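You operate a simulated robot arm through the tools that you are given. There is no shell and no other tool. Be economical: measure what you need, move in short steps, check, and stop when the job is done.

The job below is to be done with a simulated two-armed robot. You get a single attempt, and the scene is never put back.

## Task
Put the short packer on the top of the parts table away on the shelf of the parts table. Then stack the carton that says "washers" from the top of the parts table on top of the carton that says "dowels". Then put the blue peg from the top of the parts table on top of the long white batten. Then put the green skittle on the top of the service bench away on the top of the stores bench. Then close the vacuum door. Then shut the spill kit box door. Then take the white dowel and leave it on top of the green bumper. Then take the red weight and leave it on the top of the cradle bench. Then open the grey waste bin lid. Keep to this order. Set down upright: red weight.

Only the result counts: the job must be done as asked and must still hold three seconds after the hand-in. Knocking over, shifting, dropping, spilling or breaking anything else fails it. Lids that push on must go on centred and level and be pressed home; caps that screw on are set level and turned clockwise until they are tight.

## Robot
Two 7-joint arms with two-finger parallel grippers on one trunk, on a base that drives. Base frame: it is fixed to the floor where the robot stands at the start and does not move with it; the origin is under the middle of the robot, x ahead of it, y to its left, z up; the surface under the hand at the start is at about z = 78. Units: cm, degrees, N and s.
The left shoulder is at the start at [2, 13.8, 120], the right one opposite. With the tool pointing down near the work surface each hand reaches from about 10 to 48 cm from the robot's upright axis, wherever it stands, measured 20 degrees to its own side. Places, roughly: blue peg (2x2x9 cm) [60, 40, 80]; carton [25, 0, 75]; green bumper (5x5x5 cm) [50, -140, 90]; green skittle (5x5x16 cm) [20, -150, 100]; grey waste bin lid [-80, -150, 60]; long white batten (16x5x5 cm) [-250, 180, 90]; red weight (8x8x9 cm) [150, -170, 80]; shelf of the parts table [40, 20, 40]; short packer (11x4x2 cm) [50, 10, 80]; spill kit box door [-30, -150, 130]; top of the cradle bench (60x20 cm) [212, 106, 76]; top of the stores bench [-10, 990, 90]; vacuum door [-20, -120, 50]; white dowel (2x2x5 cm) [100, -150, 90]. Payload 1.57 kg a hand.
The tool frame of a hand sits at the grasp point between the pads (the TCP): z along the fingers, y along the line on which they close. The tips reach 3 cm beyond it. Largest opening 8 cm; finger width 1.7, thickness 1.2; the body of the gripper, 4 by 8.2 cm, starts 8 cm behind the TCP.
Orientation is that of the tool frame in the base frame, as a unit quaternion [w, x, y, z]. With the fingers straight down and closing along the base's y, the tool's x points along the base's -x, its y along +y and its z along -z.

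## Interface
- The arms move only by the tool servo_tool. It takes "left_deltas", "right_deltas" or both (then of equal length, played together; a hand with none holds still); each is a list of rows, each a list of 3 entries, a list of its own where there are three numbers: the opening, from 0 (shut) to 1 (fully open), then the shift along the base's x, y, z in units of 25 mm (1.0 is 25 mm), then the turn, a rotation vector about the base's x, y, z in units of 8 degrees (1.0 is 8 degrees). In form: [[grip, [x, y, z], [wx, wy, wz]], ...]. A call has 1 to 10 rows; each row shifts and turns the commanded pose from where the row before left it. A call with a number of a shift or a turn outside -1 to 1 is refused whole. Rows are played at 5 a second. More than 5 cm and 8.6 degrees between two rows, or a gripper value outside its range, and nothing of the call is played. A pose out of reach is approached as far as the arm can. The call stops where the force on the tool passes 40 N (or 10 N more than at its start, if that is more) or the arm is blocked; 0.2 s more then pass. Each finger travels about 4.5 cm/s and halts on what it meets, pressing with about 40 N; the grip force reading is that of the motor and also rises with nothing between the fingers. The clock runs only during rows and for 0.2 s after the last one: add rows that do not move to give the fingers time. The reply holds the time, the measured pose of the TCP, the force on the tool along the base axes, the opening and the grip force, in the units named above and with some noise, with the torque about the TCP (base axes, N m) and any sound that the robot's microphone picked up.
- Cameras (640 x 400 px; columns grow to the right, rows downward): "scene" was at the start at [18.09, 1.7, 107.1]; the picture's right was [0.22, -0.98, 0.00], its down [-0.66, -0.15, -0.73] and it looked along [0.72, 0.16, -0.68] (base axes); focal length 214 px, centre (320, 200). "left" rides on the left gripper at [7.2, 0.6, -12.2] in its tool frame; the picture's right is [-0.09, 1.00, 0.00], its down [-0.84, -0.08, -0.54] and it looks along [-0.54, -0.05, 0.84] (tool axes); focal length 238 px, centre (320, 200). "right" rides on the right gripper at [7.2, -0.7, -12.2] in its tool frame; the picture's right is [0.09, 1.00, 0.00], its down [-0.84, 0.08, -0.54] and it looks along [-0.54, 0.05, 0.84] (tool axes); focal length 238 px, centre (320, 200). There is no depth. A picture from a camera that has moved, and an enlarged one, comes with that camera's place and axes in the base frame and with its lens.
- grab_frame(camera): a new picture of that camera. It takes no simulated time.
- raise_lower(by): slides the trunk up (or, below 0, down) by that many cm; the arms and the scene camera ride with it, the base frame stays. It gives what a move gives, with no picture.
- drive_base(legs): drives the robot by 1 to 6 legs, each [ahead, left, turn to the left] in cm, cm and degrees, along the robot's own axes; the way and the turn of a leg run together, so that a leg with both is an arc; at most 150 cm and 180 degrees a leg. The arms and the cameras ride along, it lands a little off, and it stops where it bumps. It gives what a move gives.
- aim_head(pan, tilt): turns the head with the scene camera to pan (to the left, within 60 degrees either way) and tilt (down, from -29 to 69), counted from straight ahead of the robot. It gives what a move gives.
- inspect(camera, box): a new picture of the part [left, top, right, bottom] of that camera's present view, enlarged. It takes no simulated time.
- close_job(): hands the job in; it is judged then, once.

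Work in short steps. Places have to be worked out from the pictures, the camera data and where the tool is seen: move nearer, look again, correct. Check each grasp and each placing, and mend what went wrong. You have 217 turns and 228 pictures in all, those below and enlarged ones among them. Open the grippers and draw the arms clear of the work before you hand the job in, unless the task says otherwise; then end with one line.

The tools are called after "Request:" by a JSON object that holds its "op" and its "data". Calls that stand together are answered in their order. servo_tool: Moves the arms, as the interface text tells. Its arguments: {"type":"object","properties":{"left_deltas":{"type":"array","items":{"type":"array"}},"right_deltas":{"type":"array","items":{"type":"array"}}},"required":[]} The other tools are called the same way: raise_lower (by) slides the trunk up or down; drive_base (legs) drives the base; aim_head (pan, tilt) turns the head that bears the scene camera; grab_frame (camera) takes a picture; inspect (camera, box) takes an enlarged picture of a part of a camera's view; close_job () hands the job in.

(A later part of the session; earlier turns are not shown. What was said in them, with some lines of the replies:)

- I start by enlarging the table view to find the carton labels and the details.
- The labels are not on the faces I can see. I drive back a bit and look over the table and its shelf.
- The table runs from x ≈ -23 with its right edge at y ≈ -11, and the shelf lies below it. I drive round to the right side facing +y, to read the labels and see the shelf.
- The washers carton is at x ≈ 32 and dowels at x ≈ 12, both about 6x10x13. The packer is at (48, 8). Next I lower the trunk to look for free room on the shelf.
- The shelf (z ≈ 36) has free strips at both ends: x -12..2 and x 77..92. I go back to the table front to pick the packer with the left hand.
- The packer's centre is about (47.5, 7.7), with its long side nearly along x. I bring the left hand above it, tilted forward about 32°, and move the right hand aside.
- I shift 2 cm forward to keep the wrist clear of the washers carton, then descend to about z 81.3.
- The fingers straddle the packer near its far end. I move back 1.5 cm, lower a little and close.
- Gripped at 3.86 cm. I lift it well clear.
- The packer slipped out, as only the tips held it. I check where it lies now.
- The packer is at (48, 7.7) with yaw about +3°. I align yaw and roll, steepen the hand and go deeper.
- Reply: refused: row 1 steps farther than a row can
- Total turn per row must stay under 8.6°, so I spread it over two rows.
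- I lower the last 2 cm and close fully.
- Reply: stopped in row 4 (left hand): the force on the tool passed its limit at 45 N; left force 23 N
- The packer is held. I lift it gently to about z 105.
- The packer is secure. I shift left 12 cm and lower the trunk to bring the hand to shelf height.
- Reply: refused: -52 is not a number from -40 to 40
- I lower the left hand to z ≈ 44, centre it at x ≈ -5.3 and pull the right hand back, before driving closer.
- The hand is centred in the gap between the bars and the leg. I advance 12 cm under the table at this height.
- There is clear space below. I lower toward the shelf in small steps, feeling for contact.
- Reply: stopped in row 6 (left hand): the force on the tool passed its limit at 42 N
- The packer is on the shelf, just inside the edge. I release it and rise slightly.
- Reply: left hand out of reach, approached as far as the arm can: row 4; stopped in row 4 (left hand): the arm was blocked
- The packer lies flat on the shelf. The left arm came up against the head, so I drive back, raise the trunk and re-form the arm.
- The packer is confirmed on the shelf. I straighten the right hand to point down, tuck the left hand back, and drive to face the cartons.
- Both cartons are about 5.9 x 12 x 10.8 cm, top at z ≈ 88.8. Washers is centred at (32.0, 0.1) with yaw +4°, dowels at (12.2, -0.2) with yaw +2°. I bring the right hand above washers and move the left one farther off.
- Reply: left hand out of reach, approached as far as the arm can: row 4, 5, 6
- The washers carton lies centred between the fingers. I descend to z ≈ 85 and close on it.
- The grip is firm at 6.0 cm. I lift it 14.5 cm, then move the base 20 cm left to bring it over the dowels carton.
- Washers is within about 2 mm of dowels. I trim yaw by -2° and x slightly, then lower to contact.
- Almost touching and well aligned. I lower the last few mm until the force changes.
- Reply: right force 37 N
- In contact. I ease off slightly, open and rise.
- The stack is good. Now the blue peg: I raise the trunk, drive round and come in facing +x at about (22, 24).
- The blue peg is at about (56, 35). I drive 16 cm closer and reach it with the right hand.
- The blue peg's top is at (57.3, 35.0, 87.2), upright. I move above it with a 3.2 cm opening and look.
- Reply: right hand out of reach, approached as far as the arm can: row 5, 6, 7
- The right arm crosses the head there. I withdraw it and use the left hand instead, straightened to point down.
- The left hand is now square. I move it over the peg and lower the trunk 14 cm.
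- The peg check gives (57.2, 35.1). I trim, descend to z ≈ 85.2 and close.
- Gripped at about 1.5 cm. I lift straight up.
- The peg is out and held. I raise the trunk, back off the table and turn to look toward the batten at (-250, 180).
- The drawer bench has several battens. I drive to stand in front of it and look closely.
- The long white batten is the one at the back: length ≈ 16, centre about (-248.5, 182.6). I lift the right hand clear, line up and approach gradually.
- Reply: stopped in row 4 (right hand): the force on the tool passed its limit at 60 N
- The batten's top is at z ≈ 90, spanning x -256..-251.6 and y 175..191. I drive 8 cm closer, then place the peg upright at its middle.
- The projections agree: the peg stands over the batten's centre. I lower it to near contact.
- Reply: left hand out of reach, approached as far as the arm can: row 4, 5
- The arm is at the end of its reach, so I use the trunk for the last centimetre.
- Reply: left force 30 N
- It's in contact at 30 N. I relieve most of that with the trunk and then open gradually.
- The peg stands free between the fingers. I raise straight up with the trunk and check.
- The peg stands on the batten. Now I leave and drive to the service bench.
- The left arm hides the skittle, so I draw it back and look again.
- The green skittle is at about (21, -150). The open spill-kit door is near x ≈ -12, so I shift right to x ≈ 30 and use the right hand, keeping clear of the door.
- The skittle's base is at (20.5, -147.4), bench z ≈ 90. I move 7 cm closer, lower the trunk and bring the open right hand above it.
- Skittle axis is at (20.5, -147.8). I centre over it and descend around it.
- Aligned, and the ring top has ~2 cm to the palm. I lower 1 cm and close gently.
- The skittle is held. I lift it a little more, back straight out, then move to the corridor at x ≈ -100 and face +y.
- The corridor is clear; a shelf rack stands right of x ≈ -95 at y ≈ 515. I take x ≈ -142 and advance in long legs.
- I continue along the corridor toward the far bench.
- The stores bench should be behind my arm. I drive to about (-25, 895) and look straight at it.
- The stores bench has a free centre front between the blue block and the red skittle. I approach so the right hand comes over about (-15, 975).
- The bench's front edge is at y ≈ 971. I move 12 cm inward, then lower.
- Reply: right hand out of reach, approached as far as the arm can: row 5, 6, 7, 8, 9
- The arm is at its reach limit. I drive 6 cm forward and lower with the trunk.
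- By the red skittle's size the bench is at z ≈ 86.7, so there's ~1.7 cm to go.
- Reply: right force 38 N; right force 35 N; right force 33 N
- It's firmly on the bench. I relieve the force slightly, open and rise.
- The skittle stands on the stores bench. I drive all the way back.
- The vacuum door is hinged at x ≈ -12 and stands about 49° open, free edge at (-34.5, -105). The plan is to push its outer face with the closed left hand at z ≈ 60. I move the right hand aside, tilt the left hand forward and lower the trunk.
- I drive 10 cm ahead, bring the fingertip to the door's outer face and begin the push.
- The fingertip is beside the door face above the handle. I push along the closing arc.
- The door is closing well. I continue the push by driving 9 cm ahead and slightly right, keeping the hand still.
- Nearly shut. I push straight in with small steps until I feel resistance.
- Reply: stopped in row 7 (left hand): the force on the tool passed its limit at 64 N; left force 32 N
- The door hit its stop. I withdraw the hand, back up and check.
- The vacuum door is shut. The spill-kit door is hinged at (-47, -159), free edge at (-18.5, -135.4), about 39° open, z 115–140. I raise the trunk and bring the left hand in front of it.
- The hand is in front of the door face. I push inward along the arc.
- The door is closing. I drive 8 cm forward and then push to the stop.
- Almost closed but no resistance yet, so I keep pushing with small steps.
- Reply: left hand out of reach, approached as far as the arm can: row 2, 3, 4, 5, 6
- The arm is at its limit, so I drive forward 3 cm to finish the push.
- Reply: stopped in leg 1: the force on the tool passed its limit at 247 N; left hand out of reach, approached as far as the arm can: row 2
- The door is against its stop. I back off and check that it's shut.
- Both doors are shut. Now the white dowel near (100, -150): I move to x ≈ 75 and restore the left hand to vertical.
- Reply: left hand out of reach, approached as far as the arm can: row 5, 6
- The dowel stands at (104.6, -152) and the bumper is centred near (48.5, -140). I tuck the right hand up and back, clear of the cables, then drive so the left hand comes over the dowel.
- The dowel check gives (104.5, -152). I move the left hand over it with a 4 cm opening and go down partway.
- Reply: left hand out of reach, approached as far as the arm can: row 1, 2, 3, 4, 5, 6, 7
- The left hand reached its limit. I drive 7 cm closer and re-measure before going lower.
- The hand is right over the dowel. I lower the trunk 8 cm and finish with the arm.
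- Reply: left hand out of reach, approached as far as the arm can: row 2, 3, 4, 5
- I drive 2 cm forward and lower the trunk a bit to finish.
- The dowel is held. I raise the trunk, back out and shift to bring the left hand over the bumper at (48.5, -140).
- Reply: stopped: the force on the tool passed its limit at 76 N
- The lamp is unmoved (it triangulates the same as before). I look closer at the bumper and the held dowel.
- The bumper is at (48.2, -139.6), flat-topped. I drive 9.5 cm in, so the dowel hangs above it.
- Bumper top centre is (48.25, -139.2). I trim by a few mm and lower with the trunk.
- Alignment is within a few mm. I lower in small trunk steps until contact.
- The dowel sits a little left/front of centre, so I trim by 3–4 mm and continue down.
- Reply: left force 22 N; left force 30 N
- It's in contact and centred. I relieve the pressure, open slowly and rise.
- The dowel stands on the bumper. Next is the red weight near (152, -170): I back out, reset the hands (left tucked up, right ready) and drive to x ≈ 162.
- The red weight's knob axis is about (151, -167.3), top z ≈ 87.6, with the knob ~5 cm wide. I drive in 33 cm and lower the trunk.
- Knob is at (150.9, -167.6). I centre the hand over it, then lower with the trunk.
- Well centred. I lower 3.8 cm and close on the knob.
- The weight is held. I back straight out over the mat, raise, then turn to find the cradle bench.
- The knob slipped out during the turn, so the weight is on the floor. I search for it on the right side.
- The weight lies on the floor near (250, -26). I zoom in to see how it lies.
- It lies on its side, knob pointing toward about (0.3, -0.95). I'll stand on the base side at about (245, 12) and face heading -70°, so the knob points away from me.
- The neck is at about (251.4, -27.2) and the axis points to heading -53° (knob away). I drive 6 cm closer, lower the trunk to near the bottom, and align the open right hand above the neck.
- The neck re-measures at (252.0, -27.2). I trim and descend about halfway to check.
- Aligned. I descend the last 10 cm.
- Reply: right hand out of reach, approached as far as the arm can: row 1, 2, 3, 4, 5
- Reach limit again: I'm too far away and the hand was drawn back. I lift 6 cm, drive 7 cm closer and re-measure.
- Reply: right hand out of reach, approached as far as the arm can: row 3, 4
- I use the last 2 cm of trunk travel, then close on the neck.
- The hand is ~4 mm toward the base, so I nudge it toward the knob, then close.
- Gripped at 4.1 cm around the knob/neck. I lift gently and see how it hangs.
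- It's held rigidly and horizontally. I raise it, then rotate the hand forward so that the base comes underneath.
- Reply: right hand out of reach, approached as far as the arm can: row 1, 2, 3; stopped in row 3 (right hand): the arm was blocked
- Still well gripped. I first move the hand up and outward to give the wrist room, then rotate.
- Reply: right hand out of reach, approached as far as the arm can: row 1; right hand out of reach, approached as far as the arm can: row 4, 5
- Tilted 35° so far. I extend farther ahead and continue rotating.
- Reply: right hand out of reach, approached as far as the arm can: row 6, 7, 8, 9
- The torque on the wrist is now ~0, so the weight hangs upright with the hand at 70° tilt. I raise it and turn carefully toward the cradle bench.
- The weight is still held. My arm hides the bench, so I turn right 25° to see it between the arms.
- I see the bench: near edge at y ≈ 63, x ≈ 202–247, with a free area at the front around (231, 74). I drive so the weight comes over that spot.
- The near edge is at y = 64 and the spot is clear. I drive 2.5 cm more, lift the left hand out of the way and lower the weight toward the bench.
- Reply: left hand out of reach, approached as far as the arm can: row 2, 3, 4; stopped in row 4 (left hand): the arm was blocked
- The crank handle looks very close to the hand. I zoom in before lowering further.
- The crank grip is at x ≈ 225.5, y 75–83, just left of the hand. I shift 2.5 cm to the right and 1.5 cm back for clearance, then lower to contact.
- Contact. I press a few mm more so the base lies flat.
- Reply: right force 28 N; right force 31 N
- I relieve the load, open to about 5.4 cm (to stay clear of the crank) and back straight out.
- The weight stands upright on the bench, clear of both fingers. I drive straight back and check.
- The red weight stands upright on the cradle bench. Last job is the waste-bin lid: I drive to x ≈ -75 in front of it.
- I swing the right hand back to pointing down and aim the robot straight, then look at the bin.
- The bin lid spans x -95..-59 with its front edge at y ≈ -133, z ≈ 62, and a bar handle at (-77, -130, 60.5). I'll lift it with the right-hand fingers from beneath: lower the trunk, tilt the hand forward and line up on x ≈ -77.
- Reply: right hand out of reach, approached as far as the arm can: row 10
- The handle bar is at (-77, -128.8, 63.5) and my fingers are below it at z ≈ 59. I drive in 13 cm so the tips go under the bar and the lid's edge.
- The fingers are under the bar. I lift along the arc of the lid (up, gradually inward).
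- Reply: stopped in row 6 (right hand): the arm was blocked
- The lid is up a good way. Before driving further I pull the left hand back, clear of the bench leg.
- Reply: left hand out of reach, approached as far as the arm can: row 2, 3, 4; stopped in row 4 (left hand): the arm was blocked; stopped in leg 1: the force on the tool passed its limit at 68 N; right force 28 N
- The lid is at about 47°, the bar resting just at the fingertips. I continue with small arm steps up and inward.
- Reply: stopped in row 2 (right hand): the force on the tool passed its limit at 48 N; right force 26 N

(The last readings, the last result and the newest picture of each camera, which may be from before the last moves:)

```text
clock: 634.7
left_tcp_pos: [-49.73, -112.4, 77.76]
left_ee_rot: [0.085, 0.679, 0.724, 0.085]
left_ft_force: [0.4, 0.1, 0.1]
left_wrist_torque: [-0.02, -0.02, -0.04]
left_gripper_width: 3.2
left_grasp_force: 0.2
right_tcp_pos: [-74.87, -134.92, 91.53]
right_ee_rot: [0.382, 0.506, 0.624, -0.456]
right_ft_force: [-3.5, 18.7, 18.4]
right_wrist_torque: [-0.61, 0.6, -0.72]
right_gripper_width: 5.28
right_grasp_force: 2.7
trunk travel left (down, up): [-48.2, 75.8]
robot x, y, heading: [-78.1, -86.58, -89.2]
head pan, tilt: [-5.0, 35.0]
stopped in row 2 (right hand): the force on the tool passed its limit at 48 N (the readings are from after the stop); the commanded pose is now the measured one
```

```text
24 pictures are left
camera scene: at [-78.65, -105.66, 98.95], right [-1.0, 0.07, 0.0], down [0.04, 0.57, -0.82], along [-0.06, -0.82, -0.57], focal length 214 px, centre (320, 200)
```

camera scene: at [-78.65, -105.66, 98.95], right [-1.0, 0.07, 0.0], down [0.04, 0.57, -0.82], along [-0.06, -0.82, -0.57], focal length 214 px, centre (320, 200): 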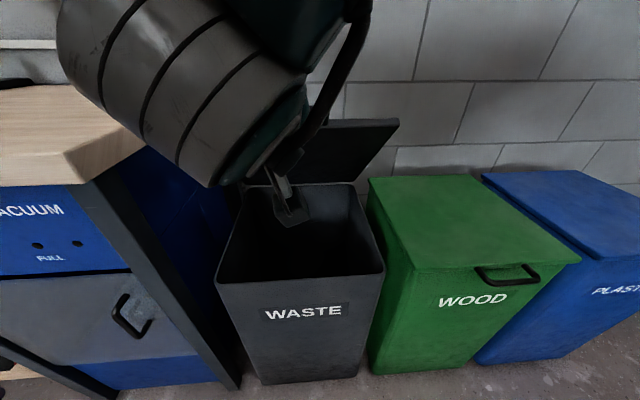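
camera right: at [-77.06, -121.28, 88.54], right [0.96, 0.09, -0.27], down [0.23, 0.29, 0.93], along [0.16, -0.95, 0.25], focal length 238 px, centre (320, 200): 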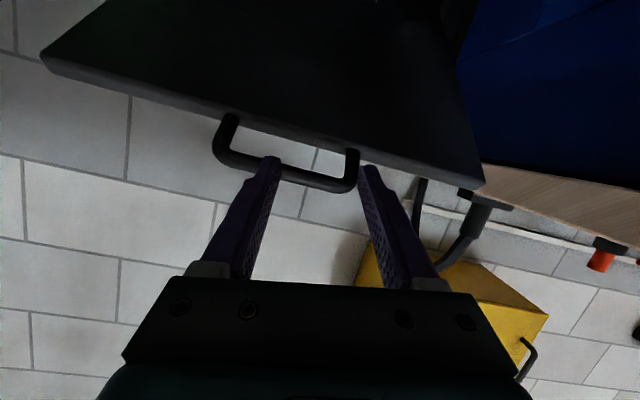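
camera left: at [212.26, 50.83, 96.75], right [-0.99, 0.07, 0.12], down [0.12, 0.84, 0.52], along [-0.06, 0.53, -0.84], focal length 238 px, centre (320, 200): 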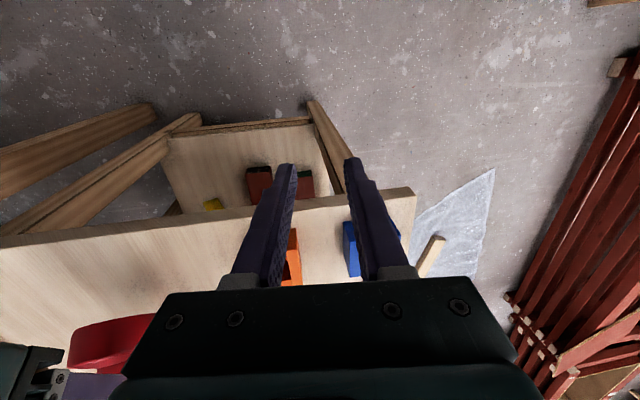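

The reaction is along the lid, meaning the fingertips slid above the bar; the lid stands at ~51° by itself. I back off, drop the hand below the bar, shift the left hand inward (clear of the bench leg) and go in under the lid.

Request:
{"op": "servo_tool", "data": {"right_deltas": [[0.3, [0, 0.8, 0], [0, 0, 0]], [0.3, [0, 0.6, 0], [0, 0, 0]], [0.3, [0, 0, -0.8], [0, 0, 0]], [0.3, [0, 0, -0.8], [0, 0, 0]], [0.3, [0, 0, -0.8], [0, 0, 0]], [0.3, [0, 0, -0.8], [0, 0, 0]]], "left_deltas": [[0, [-0.5, 0, 0], [0, 0, 0]], [0, [-0.5, 0, 0], [0, 0, 0]], [0, [-0.5, 0, 0], [0, 0, 0]], [0, [-0.5, 0, 0], [0, 0, 0]], [0, [0, 0, 0], [0, 0, 0]], [0, [0, 0, 0], [0, 0, 0]]]}}

Request:
{"op": "grab_frame", "data": {"camera": "right"}}

Request:
{"op": "grab_frame", "data": {"camera": "scene"}}

```text
clock: 636.3
left_tcp_pos: [-50.78, -112.82, 78.59]
left_ee_rot: [0.127, 0.668, 0.724, 0.119]
left_ft_force: [-0.2, -0.3, -0.5]
left_wrist_torque: [0.03, -0.04, 0.0]
left_gripper_width: 0.0
left_grasp_force: 21.0
right_tcp_pos: [-74.72, -131.72, 83.66]
right_ee_rot: [0.383, 0.507, 0.624, -0.454]
right_ft_force: [0.7, 0.6, -0.7]
right_wrist_torque: [0.05, -0.02, -0.01]
right_gripper_width: 2.38
right_grasp_force: 0.1
trunk travel left (down, up): [-48.2, 75.8]
robot x, y, heading: [-77.72, -86.94, -89.1]
head pan, tilt: [-5.0, 35.0]
stopped in row 6 (left hand): the arm was blocked; the commanded pose is now the measured one
```

```text
23 pictures are left
camera right: at [-76.92, -118.12, 80.6], right [0.96, 0.1, -0.26], down [0.23, 0.29, 0.93], along [0.16, -0.95, 0.25], focal length 238 px, centre (320, 200)
```

right: 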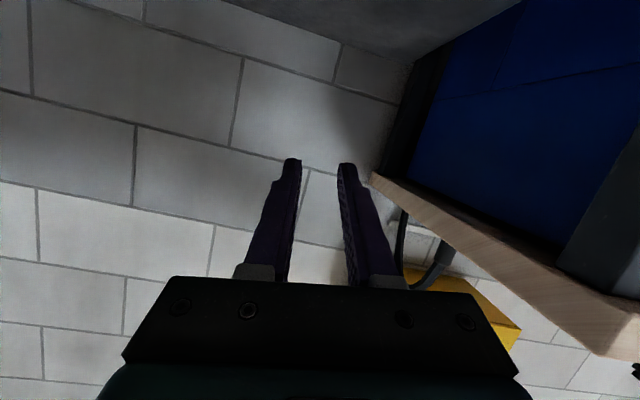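

```text
22 pictures are left
camera scene: at [-78.55, -105.83, 98.96], right [-1.0, 0.07, 0.0], down [0.04, 0.57, -0.82], along [-0.06, -0.82, -0.57], focal length 214 px, centre (320, 200)
```

scene: 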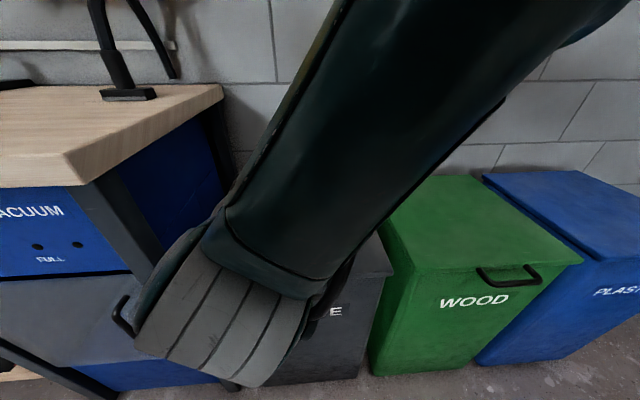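

The lid fell shut: it needs to go past vertical. A better set-up: stand farther left of the bin (x ≈ -93) and lift with the left hand, with the right hand high over the green bin. I back off, lower the trunk and re-pose both arms.

Request:
{"op": "drive_base", "data": {"legs": [[-37, 0, -1], [0, -15, 0]]}}

Request:
{"op": "raise_lower", "data": {"by": -20}}

Request:
{"op": "servo_tool", "data": {"left_deltas": [[0, [-0.45, -0.8, 0.1], [-0.945, 0.173, -0.216]], [0, [-0.45, -0.8, 0.1], [-0.945, 0.173, -0.216]], [0, [-0.45, -0.8, 0.1], [-0.945, 0.173, -0.216]], [0, [-0.45, -0.8, 0.1], [-0.945, 0.173, -0.216]], [0, [-0.45, -0.8, 0.1], [-0.945, 0.173, -0.216]], [0, [-0.45, -0.8, 0.1], [-0.945, 0.173, -0.216]], [0, [-0.45, -0.8, 0], [-0.945, 0.173, -0.216]], [0, [-0.45, -0.8, 0], [-0.945, 0.173, -0.216]], [0, [-0.45, -0.8, 0], [-0.945, 0.173, -0.216]], [0, [0, -0.5, 0], [-0.945, 0.173, -0.216]]], "right_deltas": [[0.3, [-0.6, 0.2, 0.6], [0, 0, 0]], [0.3, [-0.6, 0.2, 0.6], [0, 0, 0]], [0.3, [-0.6, 0.2, 0.6], [0, 0, 0]], [0.3, [-0.6, 0.2, 0.6], [0, 0, 0]], [0.3, [-0.6, 0.2, 0.6], [0, 0, 0]], [0.3, [-0.6, 0, 0.6], [0, 0, 0]], [0.3, [0, 0, 0.6], [0, 0, 0]], [0.3, [0, 0, 0.6], [0, 0, 0]], [0.3, [0, 0, 0], [0, 0, 0]], [0.3, [0, 0, 0], [0, 0, 0]]]}}

Request:
{"op": "grab_frame", "data": {"camera": "scene"}}

```text
clock: 639.7
left_tcp_pos: [-66.37, -75.34, 78.58]
left_ee_rot: [0.127, 0.671, 0.721, 0.117]
left_ft_force: [0.4, -0.2, -0.7]
left_wrist_torque: [0.03, -0.04, -0.02]
left_gripper_width: 0.02
left_grasp_force: 21.1
right_tcp_pos: [-90.49, -94.06, 83.59]
right_ee_rot: [0.379, 0.512, 0.62, -0.458]
right_ft_force: [0.1, -0.6, 0.2]
right_wrist_torque: [0.01, -0.02, 0.03]
right_gripper_width: 2.37
right_grasp_force: 0.1
trunk travel left (down, up): [-48.2, 75.8]
robot x, y, heading: [-93.28, -48.88, -90.0]
head pan, tilt: [-5.0, 35.0]
```

```text
clock: 641.9
left_tcp_pos: [-66.11, -75.36, 58.61]
left_ee_rot: [0.128, 0.671, 0.721, 0.119]
left_ft_force: [-0.2, 0.1, 0.0]
left_wrist_torque: [0.02, 0.02, 0.01]
left_gripper_width: 0.02
left_grasp_force: 21.6
right_tcp_pos: [-90.46, -94.02, 63.57]
right_ee_rot: [0.38, 0.512, 0.62, -0.458]
right_ft_force: [-0.2, 0.6, -0.2]
right_wrist_torque: [-0.03, 0.0, 0.02]
right_gripper_width: 2.41
right_grasp_force: 0.1
trunk travel left (down, up): [-28.2, 95.8]
robot x, y, heading: [-93.11, -49.14, -89.9]
head pan, tilt: [-5.0, 35.0]
```

```text
clock: 643.3
left_tcp_pos: [-70.1, -87.26, 60.76]
left_ee_rot: [0.357, 0.642, 0.648, -0.2]
left_ft_force: [-0.3, -0.4, -0.3]
left_wrist_torque: [-0.01, 0.01, 0.0]
left_gripper_width: 0.0
left_grasp_force: 21.9
right_tcp_pos: [-96.37, -86.76, 65.2]
right_ee_rot: [0.346, 0.5, 0.684, -0.404]
right_ft_force: [-0.3, 0.0, 0.0]
right_wrist_torque: [-0.02, -0.01, 0.0]
right_gripper_width: 2.42
right_grasp_force: 0.0
trunk travel left (down, up): [-28.2, 95.8]
robot x, y, heading: [-93.34, -49.1, -89.9]
head pan, tilt: [-5.0, 35.0]
stopped in row 7 (right hand): the arm was blocked; the commanded pose is now the measured one
```

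```text
21 pictures are left
camera scene: at [-94.57, -67.98, 79.04], right [-0.99, 0.16, 0.0], down [0.09, 0.56, -0.82], along [-0.13, -0.81, -0.57], focal length 214 px, centre (320, 200)
```

scene: 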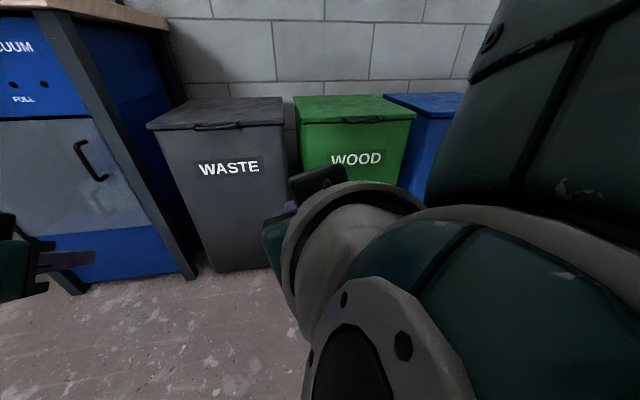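

The left hand is partly there. I finish its tilt and extend it ahead.

Request:
{"op": "servo_tool", "data": {"left_deltas": [[0, [0, -0.6, 0], [-0.77, 0.25, -0.21]], [0, [0, -0.6, 0], [-0.77, 0.25, -0.21]], [0, [0, -0.6, 0], [-0.77, 0.25, -0.21]], [0, [0, -0.6, 0], [-0.77, 0.25, -0.21]], [0, [0, -0.6, 0], [-0.75, 0.24, -0.23]], [0, [0, 0, 0], [0, 0, 0]]]}}

Request:
{"op": "drive_base", "data": {"legs": [[15, 0, 0]]}}

Request:
{"op": "grab_frame", "data": {"camera": "left"}}

```text
clock: 644.7
left_tcp_pos: [-70.45, -94.63, 60.72]
left_ee_rot: [0.435, 0.551, 0.553, -0.449]
left_ft_force: [0.3, 0.3, -0.4]
left_wrist_torque: [-0.01, -0.02, -0.02]
left_gripper_width: 0.0
left_grasp_force: 21.4
right_tcp_pos: [-96.29, -86.69, 65.2]
right_ee_rot: [0.346, 0.499, 0.685, -0.402]
right_ft_force: [0.3, 0.0, 0.1]
right_wrist_torque: [-0.05, -0.02, 0.0]
right_gripper_width: 2.41
right_grasp_force: 0.2
trunk travel left (down, up): [-28.2, 95.8]
robot x, y, heading: [-93.61, -49.51, -90.0]
head pan, tilt: [-5.0, 35.0]
```

```text
clock: 646.0
left_tcp_pos: [-70.36, -109.49, 60.67]
left_ee_rot: [0.435, 0.551, 0.554, -0.448]
left_ft_force: [0.0, -0.2, 0.2]
left_wrist_torque: [-0.01, -0.01, -0.01]
left_gripper_width: 0.02
left_grasp_force: 21.5
right_tcp_pos: [-96.17, -101.43, 65.14]
right_ee_rot: [0.346, 0.499, 0.685, -0.402]
right_ft_force: [-0.3, -1.2, -0.2]
right_wrist_torque: [-0.04, -0.01, 0.0]
right_gripper_width: 2.41
right_grasp_force: 0.0
trunk travel left (down, up): [-28.2, 95.8]
robot x, y, heading: [-93.29, -63.72, -90.1]
head pan, tilt: [-5.0, 35.0]
```

```text
20 pictures are left
camera left: at [-69.67, -95.86, 56.38], right [1.0, -0.03, 0.07], down [-0.06, 0.34, 0.94], along [-0.05, -0.94, 0.34], focal length 238 px, centre (320, 200)
```

left: 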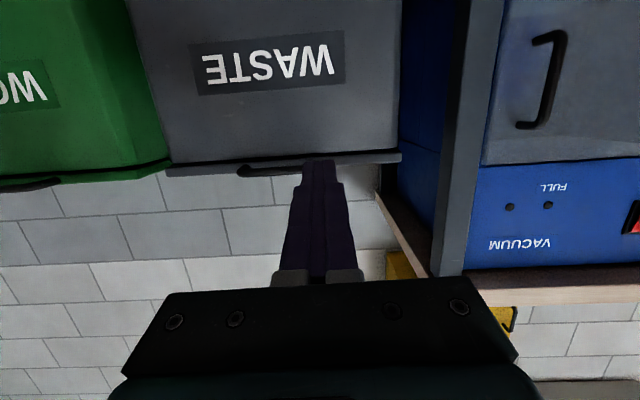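

The left hand is horizontal and just below lid level. I shift 6 cm to the handle's centre and drive in 19 cm so the fingertips are under the lid's edge.

Request:
{"op": "drive_base", "data": {"legs": [[0, -6, 0], [19, 0, 0]]}}

Request:
{"op": "grab_frame", "data": {"camera": "left"}}

```text
clock: 648.2
left_tcp_pos: [-76.57, -127.74, 60.16]
left_ee_rot: [0.431, 0.555, 0.555, -0.445]
left_ft_force: [0.6, 5.3, -2.2]
left_wrist_torque: [0.08, 0.0, 0.03]
left_gripper_width: 0.0
left_grasp_force: 21.2
right_tcp_pos: [-102.52, -119.87, 64.97]
right_ee_rot: [0.345, 0.501, 0.684, -0.403]
right_ft_force: [0.3, 0.0, -0.5]
right_wrist_torque: [0.0, -0.01, 0.02]
right_gripper_width: 2.41
right_grasp_force: 0.0
trunk travel left (down, up): [-28.2, 95.8]
robot x, y, heading: [-99.4, -82.59, -90.0]
head pan, tilt: [-5.0, 35.0]
```

```text
19 pictures are left
camera left: at [-75.86, -114.16, 56.11], right [1.0, -0.03, 0.07], down [-0.06, 0.33, 0.94], along [-0.06, -0.94, 0.33], focal length 238 px, centre (320, 200)
```

left: 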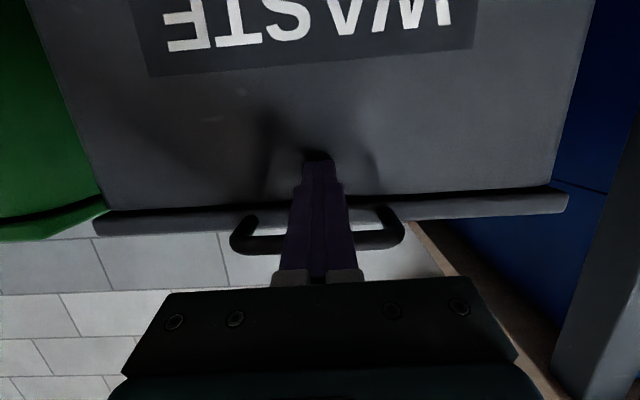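

The fingers are under the bar, touching the front face. I raise 9 cm, then go deeper under the lid.

Request:
{"op": "raise_lower", "data": {"by": 9}}

Request:
{"op": "drive_base", "data": {"legs": [[8, 0, 0]]}}

Request:
{"op": "raise_lower", "data": {"by": 8}}

Request:
{"op": "grab_frame", "data": {"camera": "left"}}

```text
clock: 649.4
left_tcp_pos: [-76.47, -128.06, 69.44]
left_ee_rot: [0.43, 0.555, 0.555, -0.446]
left_ft_force: [0.3, -0.7, -1.6]
left_wrist_torque: [0.02, 0.02, -0.01]
left_gripper_width: 0.0
left_grasp_force: 21.6
right_tcp_pos: [-102.59, -120.2, 74.11]
right_ee_rot: [0.345, 0.501, 0.684, -0.403]
right_ft_force: [-0.2, -0.3, 0.0]
right_wrist_torque: [-0.01, 0.02, -0.01]
right_gripper_width: 2.39
right_grasp_force: 0.0
trunk travel left (down, up): [-37.2, 86.8]
robot x, y, heading: [-99.1, -82.57, -89.9]
head pan, tilt: [-5.0, 35.0]
```

```text
clock: 650.5
left_tcp_pos: [-76.56, -134.88, 69.3]
left_ee_rot: [0.432, 0.553, 0.555, -0.446]
left_ft_force: [-1.1, 7.7, 1.1]
left_wrist_torque: [-0.25, -0.06, 0.16]
left_gripper_width: 0.02
left_grasp_force: 21.2
right_tcp_pos: [-102.6, -127.53, 74.21]
right_ee_rot: [0.344, 0.502, 0.682, -0.405]
right_ft_force: [0.2, 0.5, 0.1]
right_wrist_torque: [0.0, -0.01, -0.03]
right_gripper_width: 2.38
right_grasp_force: 0.1
trunk travel left (down, up): [-37.2, 86.8]
robot x, y, heading: [-99.42, -89.89, -89.8]
head pan, tilt: [-5.0, 35.0]
stopped in leg 1: the force on the tool passed its limit at 164 N (the readings are from after the stop); the commanded pose is now the measured one
```

```text
clock: 651.7
left_tcp_pos: [-76.54, -135.17, 77.37]
left_ee_rot: [0.433, 0.553, 0.554, -0.447]
left_ft_force: [-0.2, 1.3, -1.0]
left_wrist_torque: [0.01, 0.03, 0.02]
left_gripper_width: 0.01
left_grasp_force: 21.6
right_tcp_pos: [-102.7, -127.58, 82.17]
right_ee_rot: [0.345, 0.501, 0.682, -0.405]
right_ft_force: [-0.1, 0.1, 0.3]
right_wrist_torque: [-0.03, 0.0, -0.03]
right_gripper_width: 2.4
right_grasp_force: 0.1
trunk travel left (down, up): [-45.2, 78.8]
robot x, y, heading: [-99.23, -90.02, -89.8]
head pan, tilt: [-5.0, 35.0]
```

```text
18 pictures are left
camera left: at [-75.87, -121.48, 73.16], right [1.0, -0.03, 0.07], down [-0.06, 0.34, 0.94], along [-0.05, -0.94, 0.34], focal length 238 px, centre (320, 200)
```

left: 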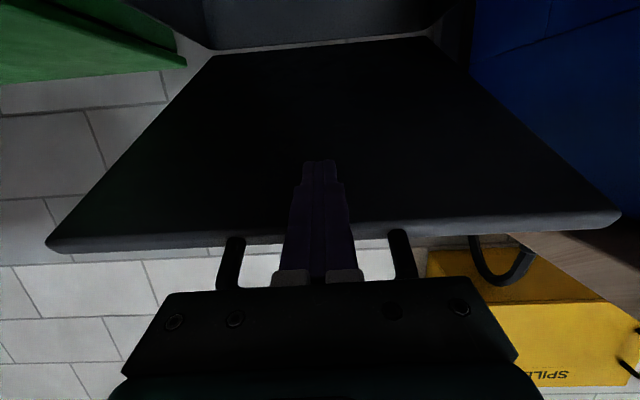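

The lid is well up, with the fingers deep beneath it. I keep raising and moving in alternately.

Request:
{"op": "raise_lower", "data": {"by": 7}}

Request:
{"op": "drive_base", "data": {"legs": [[4, 0, 0]]}}

Request:
{"op": "raise_lower", "data": {"by": 5}}

Request:
{"op": "grab_frame", "data": {"camera": "left"}}

```text
clock: 652.8
left_tcp_pos: [-76.59, -135.11, 84.36]
left_ee_rot: [0.433, 0.553, 0.554, -0.447]
left_ft_force: [0.2, 1.4, 0.0]
left_wrist_torque: [-0.01, -0.02, -0.01]
left_gripper_width: 0.0
left_grasp_force: 20.9
right_tcp_pos: [-102.55, -127.68, 89.21]
right_ee_rot: [0.346, 0.501, 0.682, -0.404]
right_ft_force: [-0.6, -0.4, 0.3]
right_wrist_torque: [0.01, -0.05, -0.02]
right_gripper_width: 2.39
right_grasp_force: 0.1
trunk travel left (down, up): [-52.2, 71.8]
robot x, y, heading: [-99.19, -89.99, -90.2]
head pan, tilt: [-5.0, 35.0]
```

```text
clock: 653.6
left_tcp_pos: [-76.53, -139.25, 84.4]
left_ee_rot: [0.433, 0.553, 0.554, -0.447]
left_ft_force: [0.6, 0.5, -1.1]
left_wrist_torque: [0.07, 0.02, 0.01]
left_gripper_width: 0.0
left_grasp_force: 21.3
right_tcp_pos: [-102.64, -131.66, 89.23]
right_ee_rot: [0.345, 0.501, 0.683, -0.405]
right_ft_force: [0.4, -0.2, -0.7]
right_wrist_torque: [0.0, 0.0, 0.0]
right_gripper_width: 2.4
right_grasp_force: 0.1
trunk travel left (down, up): [-52.2, 71.8]
robot x, y, heading: [-99.37, -94.29, -90.1]
head pan, tilt: [-5.0, 35.0]
```

```text
clock: 654.6
left_tcp_pos: [-76.68, -139.13, 89.5]
left_ee_rot: [0.433, 0.553, 0.554, -0.447]
left_ft_force: [0.0, 0.7, -0.7]
left_wrist_torque: [0.01, 0.01, 0.02]
left_gripper_width: 0.0
left_grasp_force: 20.9
right_tcp_pos: [-102.7, -131.61, 94.17]
right_ee_rot: [0.344, 0.502, 0.682, -0.406]
right_ft_force: [-0.4, 0.1, 0.0]
right_wrist_torque: [0.02, -0.01, -0.01]
right_gripper_width: 2.41
right_grasp_force: 0.1
trunk travel left (down, up): [-57.2, 66.8]
robot x, y, heading: [-99.27, -93.83, -90.1]
head pan, tilt: [-5.0, 35.0]
```

```text
17 pictures are left
camera left: at [-75.89, -125.58, 85.18], right [1.0, -0.03, 0.07], down [-0.06, 0.34, 0.94], along [-0.06, -0.94, 0.34], focal length 238 px, centre (320, 200)
```

left: 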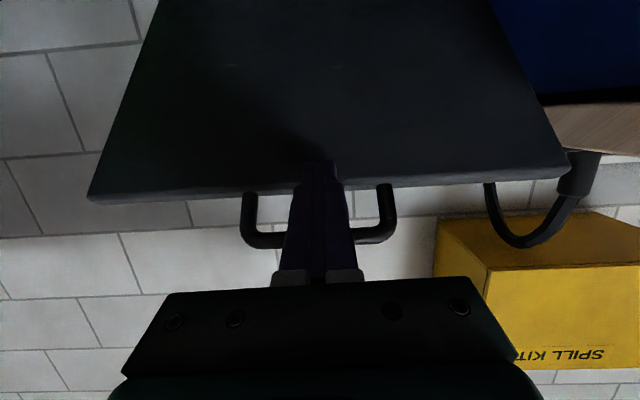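

The lid is at ~55° with the fingertips on its underside. Now I push straight in to take it past vertical.

Request:
{"op": "drive_base", "data": {"legs": [[9, 0, 0]]}}

Request:
{"op": "drive_base", "data": {"legs": [[9, 0, 0]]}}

Request:
{"op": "grab_frame", "data": {"camera": "left"}}

Request:
{"op": "grab_frame", "data": {"camera": "scene"}}

```text
clock: 655.7
left_tcp_pos: [-76.47, -148.22, 89.4]
left_ee_rot: [0.432, 0.554, 0.554, -0.447]
left_ft_force: [-1.2, 0.6, -1.4]
left_wrist_torque: [0.05, -0.02, 0.0]
left_gripper_width: 0.01
left_grasp_force: 20.9
right_tcp_pos: [-102.73, -140.82, 94.21]
right_ee_rot: [0.345, 0.501, 0.682, -0.406]
right_ft_force: [-0.1, 0.9, 0.1]
right_wrist_torque: [0.04, 0.0, 0.0]
right_gripper_width: 2.4
right_grasp_force: 0.1
trunk travel left (down, up): [-57.2, 66.8]
robot x, y, heading: [-99.28, -102.75, -90.3]
head pan, tilt: [-5.0, 35.0]
```

```text
clock: 656.8
left_tcp_pos: [-76.58, -157.42, 89.41]
left_ee_rot: [0.433, 0.552, 0.556, -0.445]
left_ft_force: [-1.0, 0.1, 0.2]
left_wrist_torque: [0.0, -0.01, 0.02]
left_gripper_width: 0.01
left_grasp_force: 20.7
right_tcp_pos: [-102.59, -149.93, 94.2]
right_ee_rot: [0.347, 0.5, 0.682, -0.406]
right_ft_force: [0.0, -0.7, -0.7]
right_wrist_torque: [0.03, 0.0, 0.03]
right_gripper_width: 2.4
right_grasp_force: 0.0
trunk travel left (down, up): [-57.2, 66.8]
robot x, y, heading: [-99.46, -112.17, -90.0]
head pan, tilt: [-5.0, 35.0]
```

```text
16 pictures are left
camera left: at [-75.85, -143.75, 85.14], right [1.0, -0.03, 0.07], down [-0.06, 0.34, 0.94], along [-0.05, -0.94, 0.34], focal length 238 px, centre (320, 200)
```

left: 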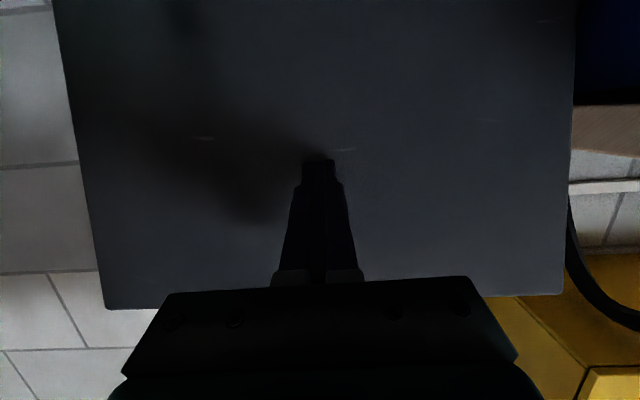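

```text
15 pictures are left
camera scene: at [-100.43, -131.08, 108.19], right [-0.99, 0.13, 0.0], down [0.07, 0.55, -0.83], along [-0.11, -0.83, -0.55], focal length 214 px, centre (320, 200)
```

scene: 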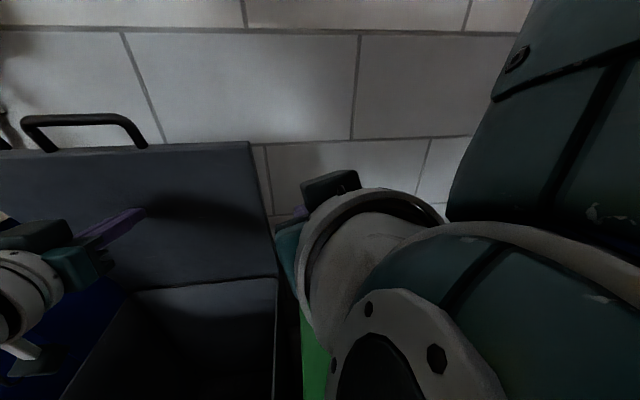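

The lid is nearly vertical. I push further until it reaches its stop.

Request:
{"op": "drive_base", "data": {"legs": [[5, 0, 0]]}}

Request:
{"op": "drive_base", "data": {"legs": [[5, 0, 0]]}}

Request:
{"op": "grab_frame", "data": {"camera": "scene"}}

```text
clock: 657.7
left_tcp_pos: [-76.38, -162.3, 89.4]
left_ee_rot: [0.433, 0.553, 0.556, -0.446]
left_ft_force: [0.6, 0.5, 0.2]
left_wrist_torque: [-0.01, 0.0, -0.04]
left_gripper_width: 0.0
left_grasp_force: 22.2
right_tcp_pos: [-102.63, -155.06, 94.06]
right_ee_rot: [0.346, 0.5, 0.682, -0.407]
right_ft_force: [0.7, -0.5, -0.6]
right_wrist_torque: [0.02, -0.02, -0.01]
right_gripper_width: 2.4
right_grasp_force: 0.1
trunk travel left (down, up): [-57.2, 66.8]
robot x, y, heading: [-99.69, -117.2, -90.0]
head pan, tilt: [-5.0, 35.0]
```

```text
clock: 658.6
left_tcp_pos: [-76.46, -167.42, 89.31]
left_ee_rot: [0.432, 0.554, 0.554, -0.447]
left_ft_force: [-0.3, 0.2, 0.2]
left_wrist_torque: [0.01, -0.03, 0.01]
left_gripper_width: 0.0
left_grasp_force: 21.0
right_tcp_pos: [-102.75, -160.1, 94.08]
right_ee_rot: [0.345, 0.501, 0.681, -0.407]
right_ft_force: [0.7, 0.2, -0.1]
right_wrist_torque: [-0.03, -0.01, 0.03]
right_gripper_width: 2.4
right_grasp_force: 0.1
trunk travel left (down, up): [-57.2, 66.8]
robot x, y, heading: [-99.24, -122.08, -90.1]
head pan, tilt: [-5.0, 35.0]
```

```text
14 pictures are left
camera scene: at [-100.38, -141.09, 108.16], right [-0.99, 0.12, 0.0], down [0.07, 0.55, -0.83], along [-0.1, -0.83, -0.56], focal length 214 px, centre (320, 200)
```

scene: 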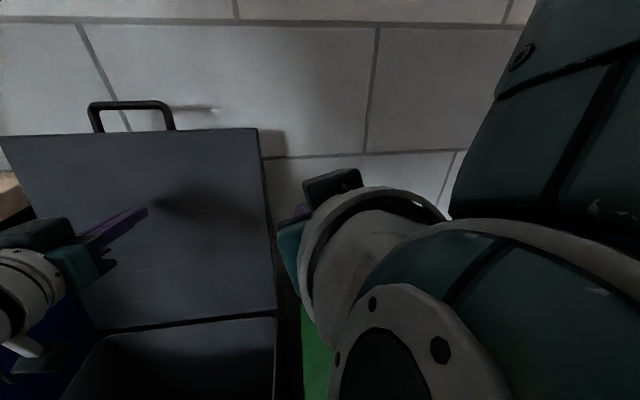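

There's no force, so the lid appears to rest past vertical. I back off and watch whether it stays.

Request:
{"op": "drive_base", "data": {"legs": [[-14, 0, 0]]}}

Request:
{"op": "grab_frame", "data": {"camera": "scene"}}

```text
clock: 660.0
left_tcp_pos: [-76.51, -153.25, 89.3]
left_ee_rot: [0.432, 0.553, 0.555, -0.446]
left_ft_force: [0.4, 0.9, -0.2]
left_wrist_torque: [-0.02, -0.01, -0.04]
left_gripper_width: 0.01
left_grasp_force: 21.1
right_tcp_pos: [-102.73, -146.02, 94.19]
right_ee_rot: [0.345, 0.501, 0.682, -0.407]
right_ft_force: [-0.2, 0.2, 0.9]
right_wrist_torque: [-0.03, 0.0, -0.01]
right_gripper_width: 2.39
right_grasp_force: 0.0
trunk travel left (down, up): [-57.2, 66.8]
robot x, y, heading: [-99.43, -108.33, -89.7]
head pan, tilt: [-5.0, 35.0]
```

```text
13 pictures are left
camera scene: at [-100.35, -127.08, 108.14], right [-0.99, 0.12, 0.0], down [0.07, 0.55, -0.83], along [-0.1, -0.83, -0.56], focal length 214 px, centre (320, 200)
```

scene: 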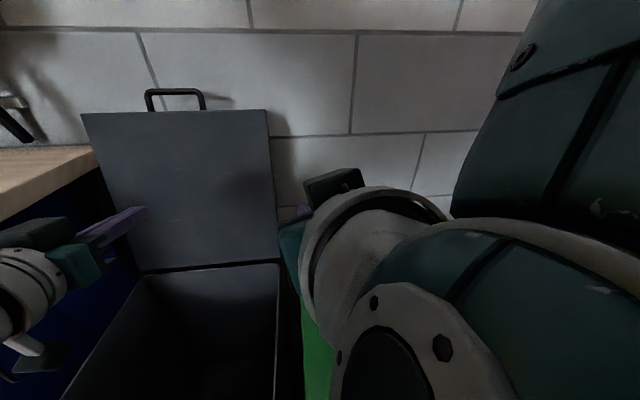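

The lid stays open, leaning back. I withdraw fully, open the grippers and take final checks.

Request:
{"op": "drive_base", "data": {"legs": [[-56, 0, 0]]}}

Request:
{"op": "servo_tool", "data": {"left_deltas": [[1, [0, 0, 0], [0, 0, 0]], [1, [0, 0, 0], [0, 0, 0]], [1, [0, 0, 0], [0, 0, 0]], [1, [0, 0, 0], [0, 0, 0]], [1, [0, 0, 0], [0, 0, 0]]], "right_deltas": [[1, [0, 0, 0], [0, 0, 0]], [1, [0, 0, 0], [0, 0, 0]], [1, [0, 0, 0], [0, 0, 0]], [1, [0, 0, 0], [0, 0, 0]], [1, [0, 0, 0], [0, 0, 0]]]}}

Request:
{"op": "raise_lower", "data": {"by": 30}}

Request:
{"op": "aim_head", "data": {"pan": 30, "tilt": 25}}

Request:
{"op": "grab_frame", "data": {"camera": "scene"}}

```text
clock: 663.2
left_tcp_pos: [-76.5, -97.53, 89.35]
left_ee_rot: [0.435, 0.55, 0.558, -0.443]
left_ft_force: [-0.3, -0.1, 1.2]
left_wrist_torque: [0.02, 0.02, -0.02]
left_gripper_width: 0.01
left_grasp_force: 21.0
right_tcp_pos: [-102.68, -90.48, 94.17]
right_ee_rot: [0.347, 0.497, 0.684, -0.405]
right_ft_force: [-0.3, 0.7, -0.4]
right_wrist_torque: [-0.04, 0.0, 0.0]
right_gripper_width: 2.4
right_grasp_force: 0.1
trunk travel left (down, up): [-57.2, 66.8]
robot x, y, heading: [-99.46, -52.46, -89.5]
head pan, tilt: [-5.0, 35.0]
```

```text
clock: 664.4
left_tcp_pos: [-76.39, -97.56, 89.28]
left_ee_rot: [0.434, 0.551, 0.557, -0.445]
left_ft_force: [0.8, 0.0, 0.1]
left_wrist_torque: [0.01, 0.01, 0.0]
left_gripper_width: 7.98
left_grasp_force: 0.1
right_tcp_pos: [-102.84, -90.5, 94.14]
right_ee_rot: [0.346, 0.498, 0.683, -0.406]
right_ft_force: [-1.0, 0.2, 0.8]
right_wrist_torque: [0.0, -0.02, 0.03]
right_gripper_width: 8.01
right_grasp_force: 0.1
trunk travel left (down, up): [-57.2, 66.8]
robot x, y, heading: [-99.92, -52.2, -89.3]
head pan, tilt: [-5.0, 35.0]
```

```text
clock: 667.4
left_tcp_pos: [-76.46, -97.51, 119.36]
left_ee_rot: [0.434, 0.551, 0.557, -0.444]
left_ft_force: [-0.3, 0.2, -0.5]
left_wrist_torque: [0.02, -0.02, -0.03]
left_gripper_width: 7.99
left_grasp_force: 0.1
right_tcp_pos: [-102.65, -90.5, 124.16]
right_ee_rot: [0.346, 0.498, 0.684, -0.406]
right_ft_force: [0.0, 0.4, 0.2]
right_wrist_torque: [0.05, -0.01, 0.01]
right_gripper_width: 7.99
right_grasp_force: 0.1
trunk travel left (down, up): [-87.2, 36.8]
robot x, y, heading: [-99.6, -52.33, -89.5]
head pan, tilt: [-5.0, 35.0]
```

```text
clock: 668.4
left_tcp_pos: [-76.44, -97.5, 119.46]
left_ee_rot: [0.435, 0.55, 0.557, -0.445]
left_ft_force: [-0.2, -0.2, -0.2]
left_wrist_torque: [0.02, 0.0, -0.04]
left_gripper_width: 8.0
left_grasp_force: 0.1
right_tcp_pos: [-102.79, -90.75, 124.47]
right_ee_rot: [0.348, 0.498, 0.681, -0.408]
right_ft_force: [-0.6, -0.2, -0.8]
right_wrist_torque: [-0.01, -0.01, -0.02]
right_gripper_width: 7.99
right_grasp_force: 0.1
trunk travel left (down, up): [-87.2, 36.8]
robot x, y, heading: [-99.88, -52.78, -89.4]
head pan, tilt: [30.0, 25.0]
```

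```text
12 pictures are left
camera scene: at [-99.46, -71.83, 139.31], right [-1.0, -0.01, 0.0], down [-0.01, 0.45, -0.9], along [0.01, -0.9, -0.45], focal length 214 px, centre (320, 200)
```

scene: 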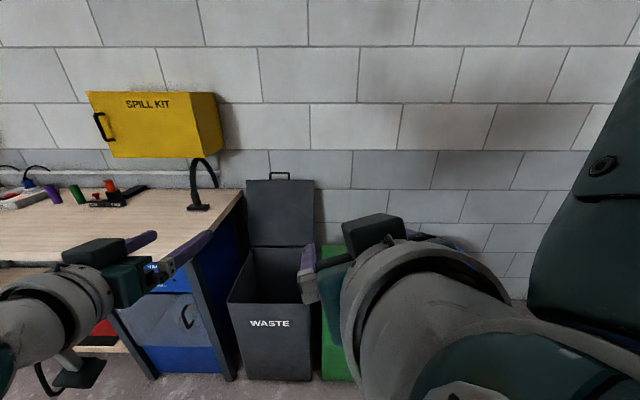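

The bin lid stays open, both doors are shut, the grippers are open and the arms are clear of the work. I hand the job in.

Request:
{"op": "close_job", "data": {}}

```text
The job is handed in.
```

All nine steps were finished in the order given and the job is handed in; along the way I dropped the red weight on the floor once, and the waste-bin lid fell shut once on my first try at opening it.
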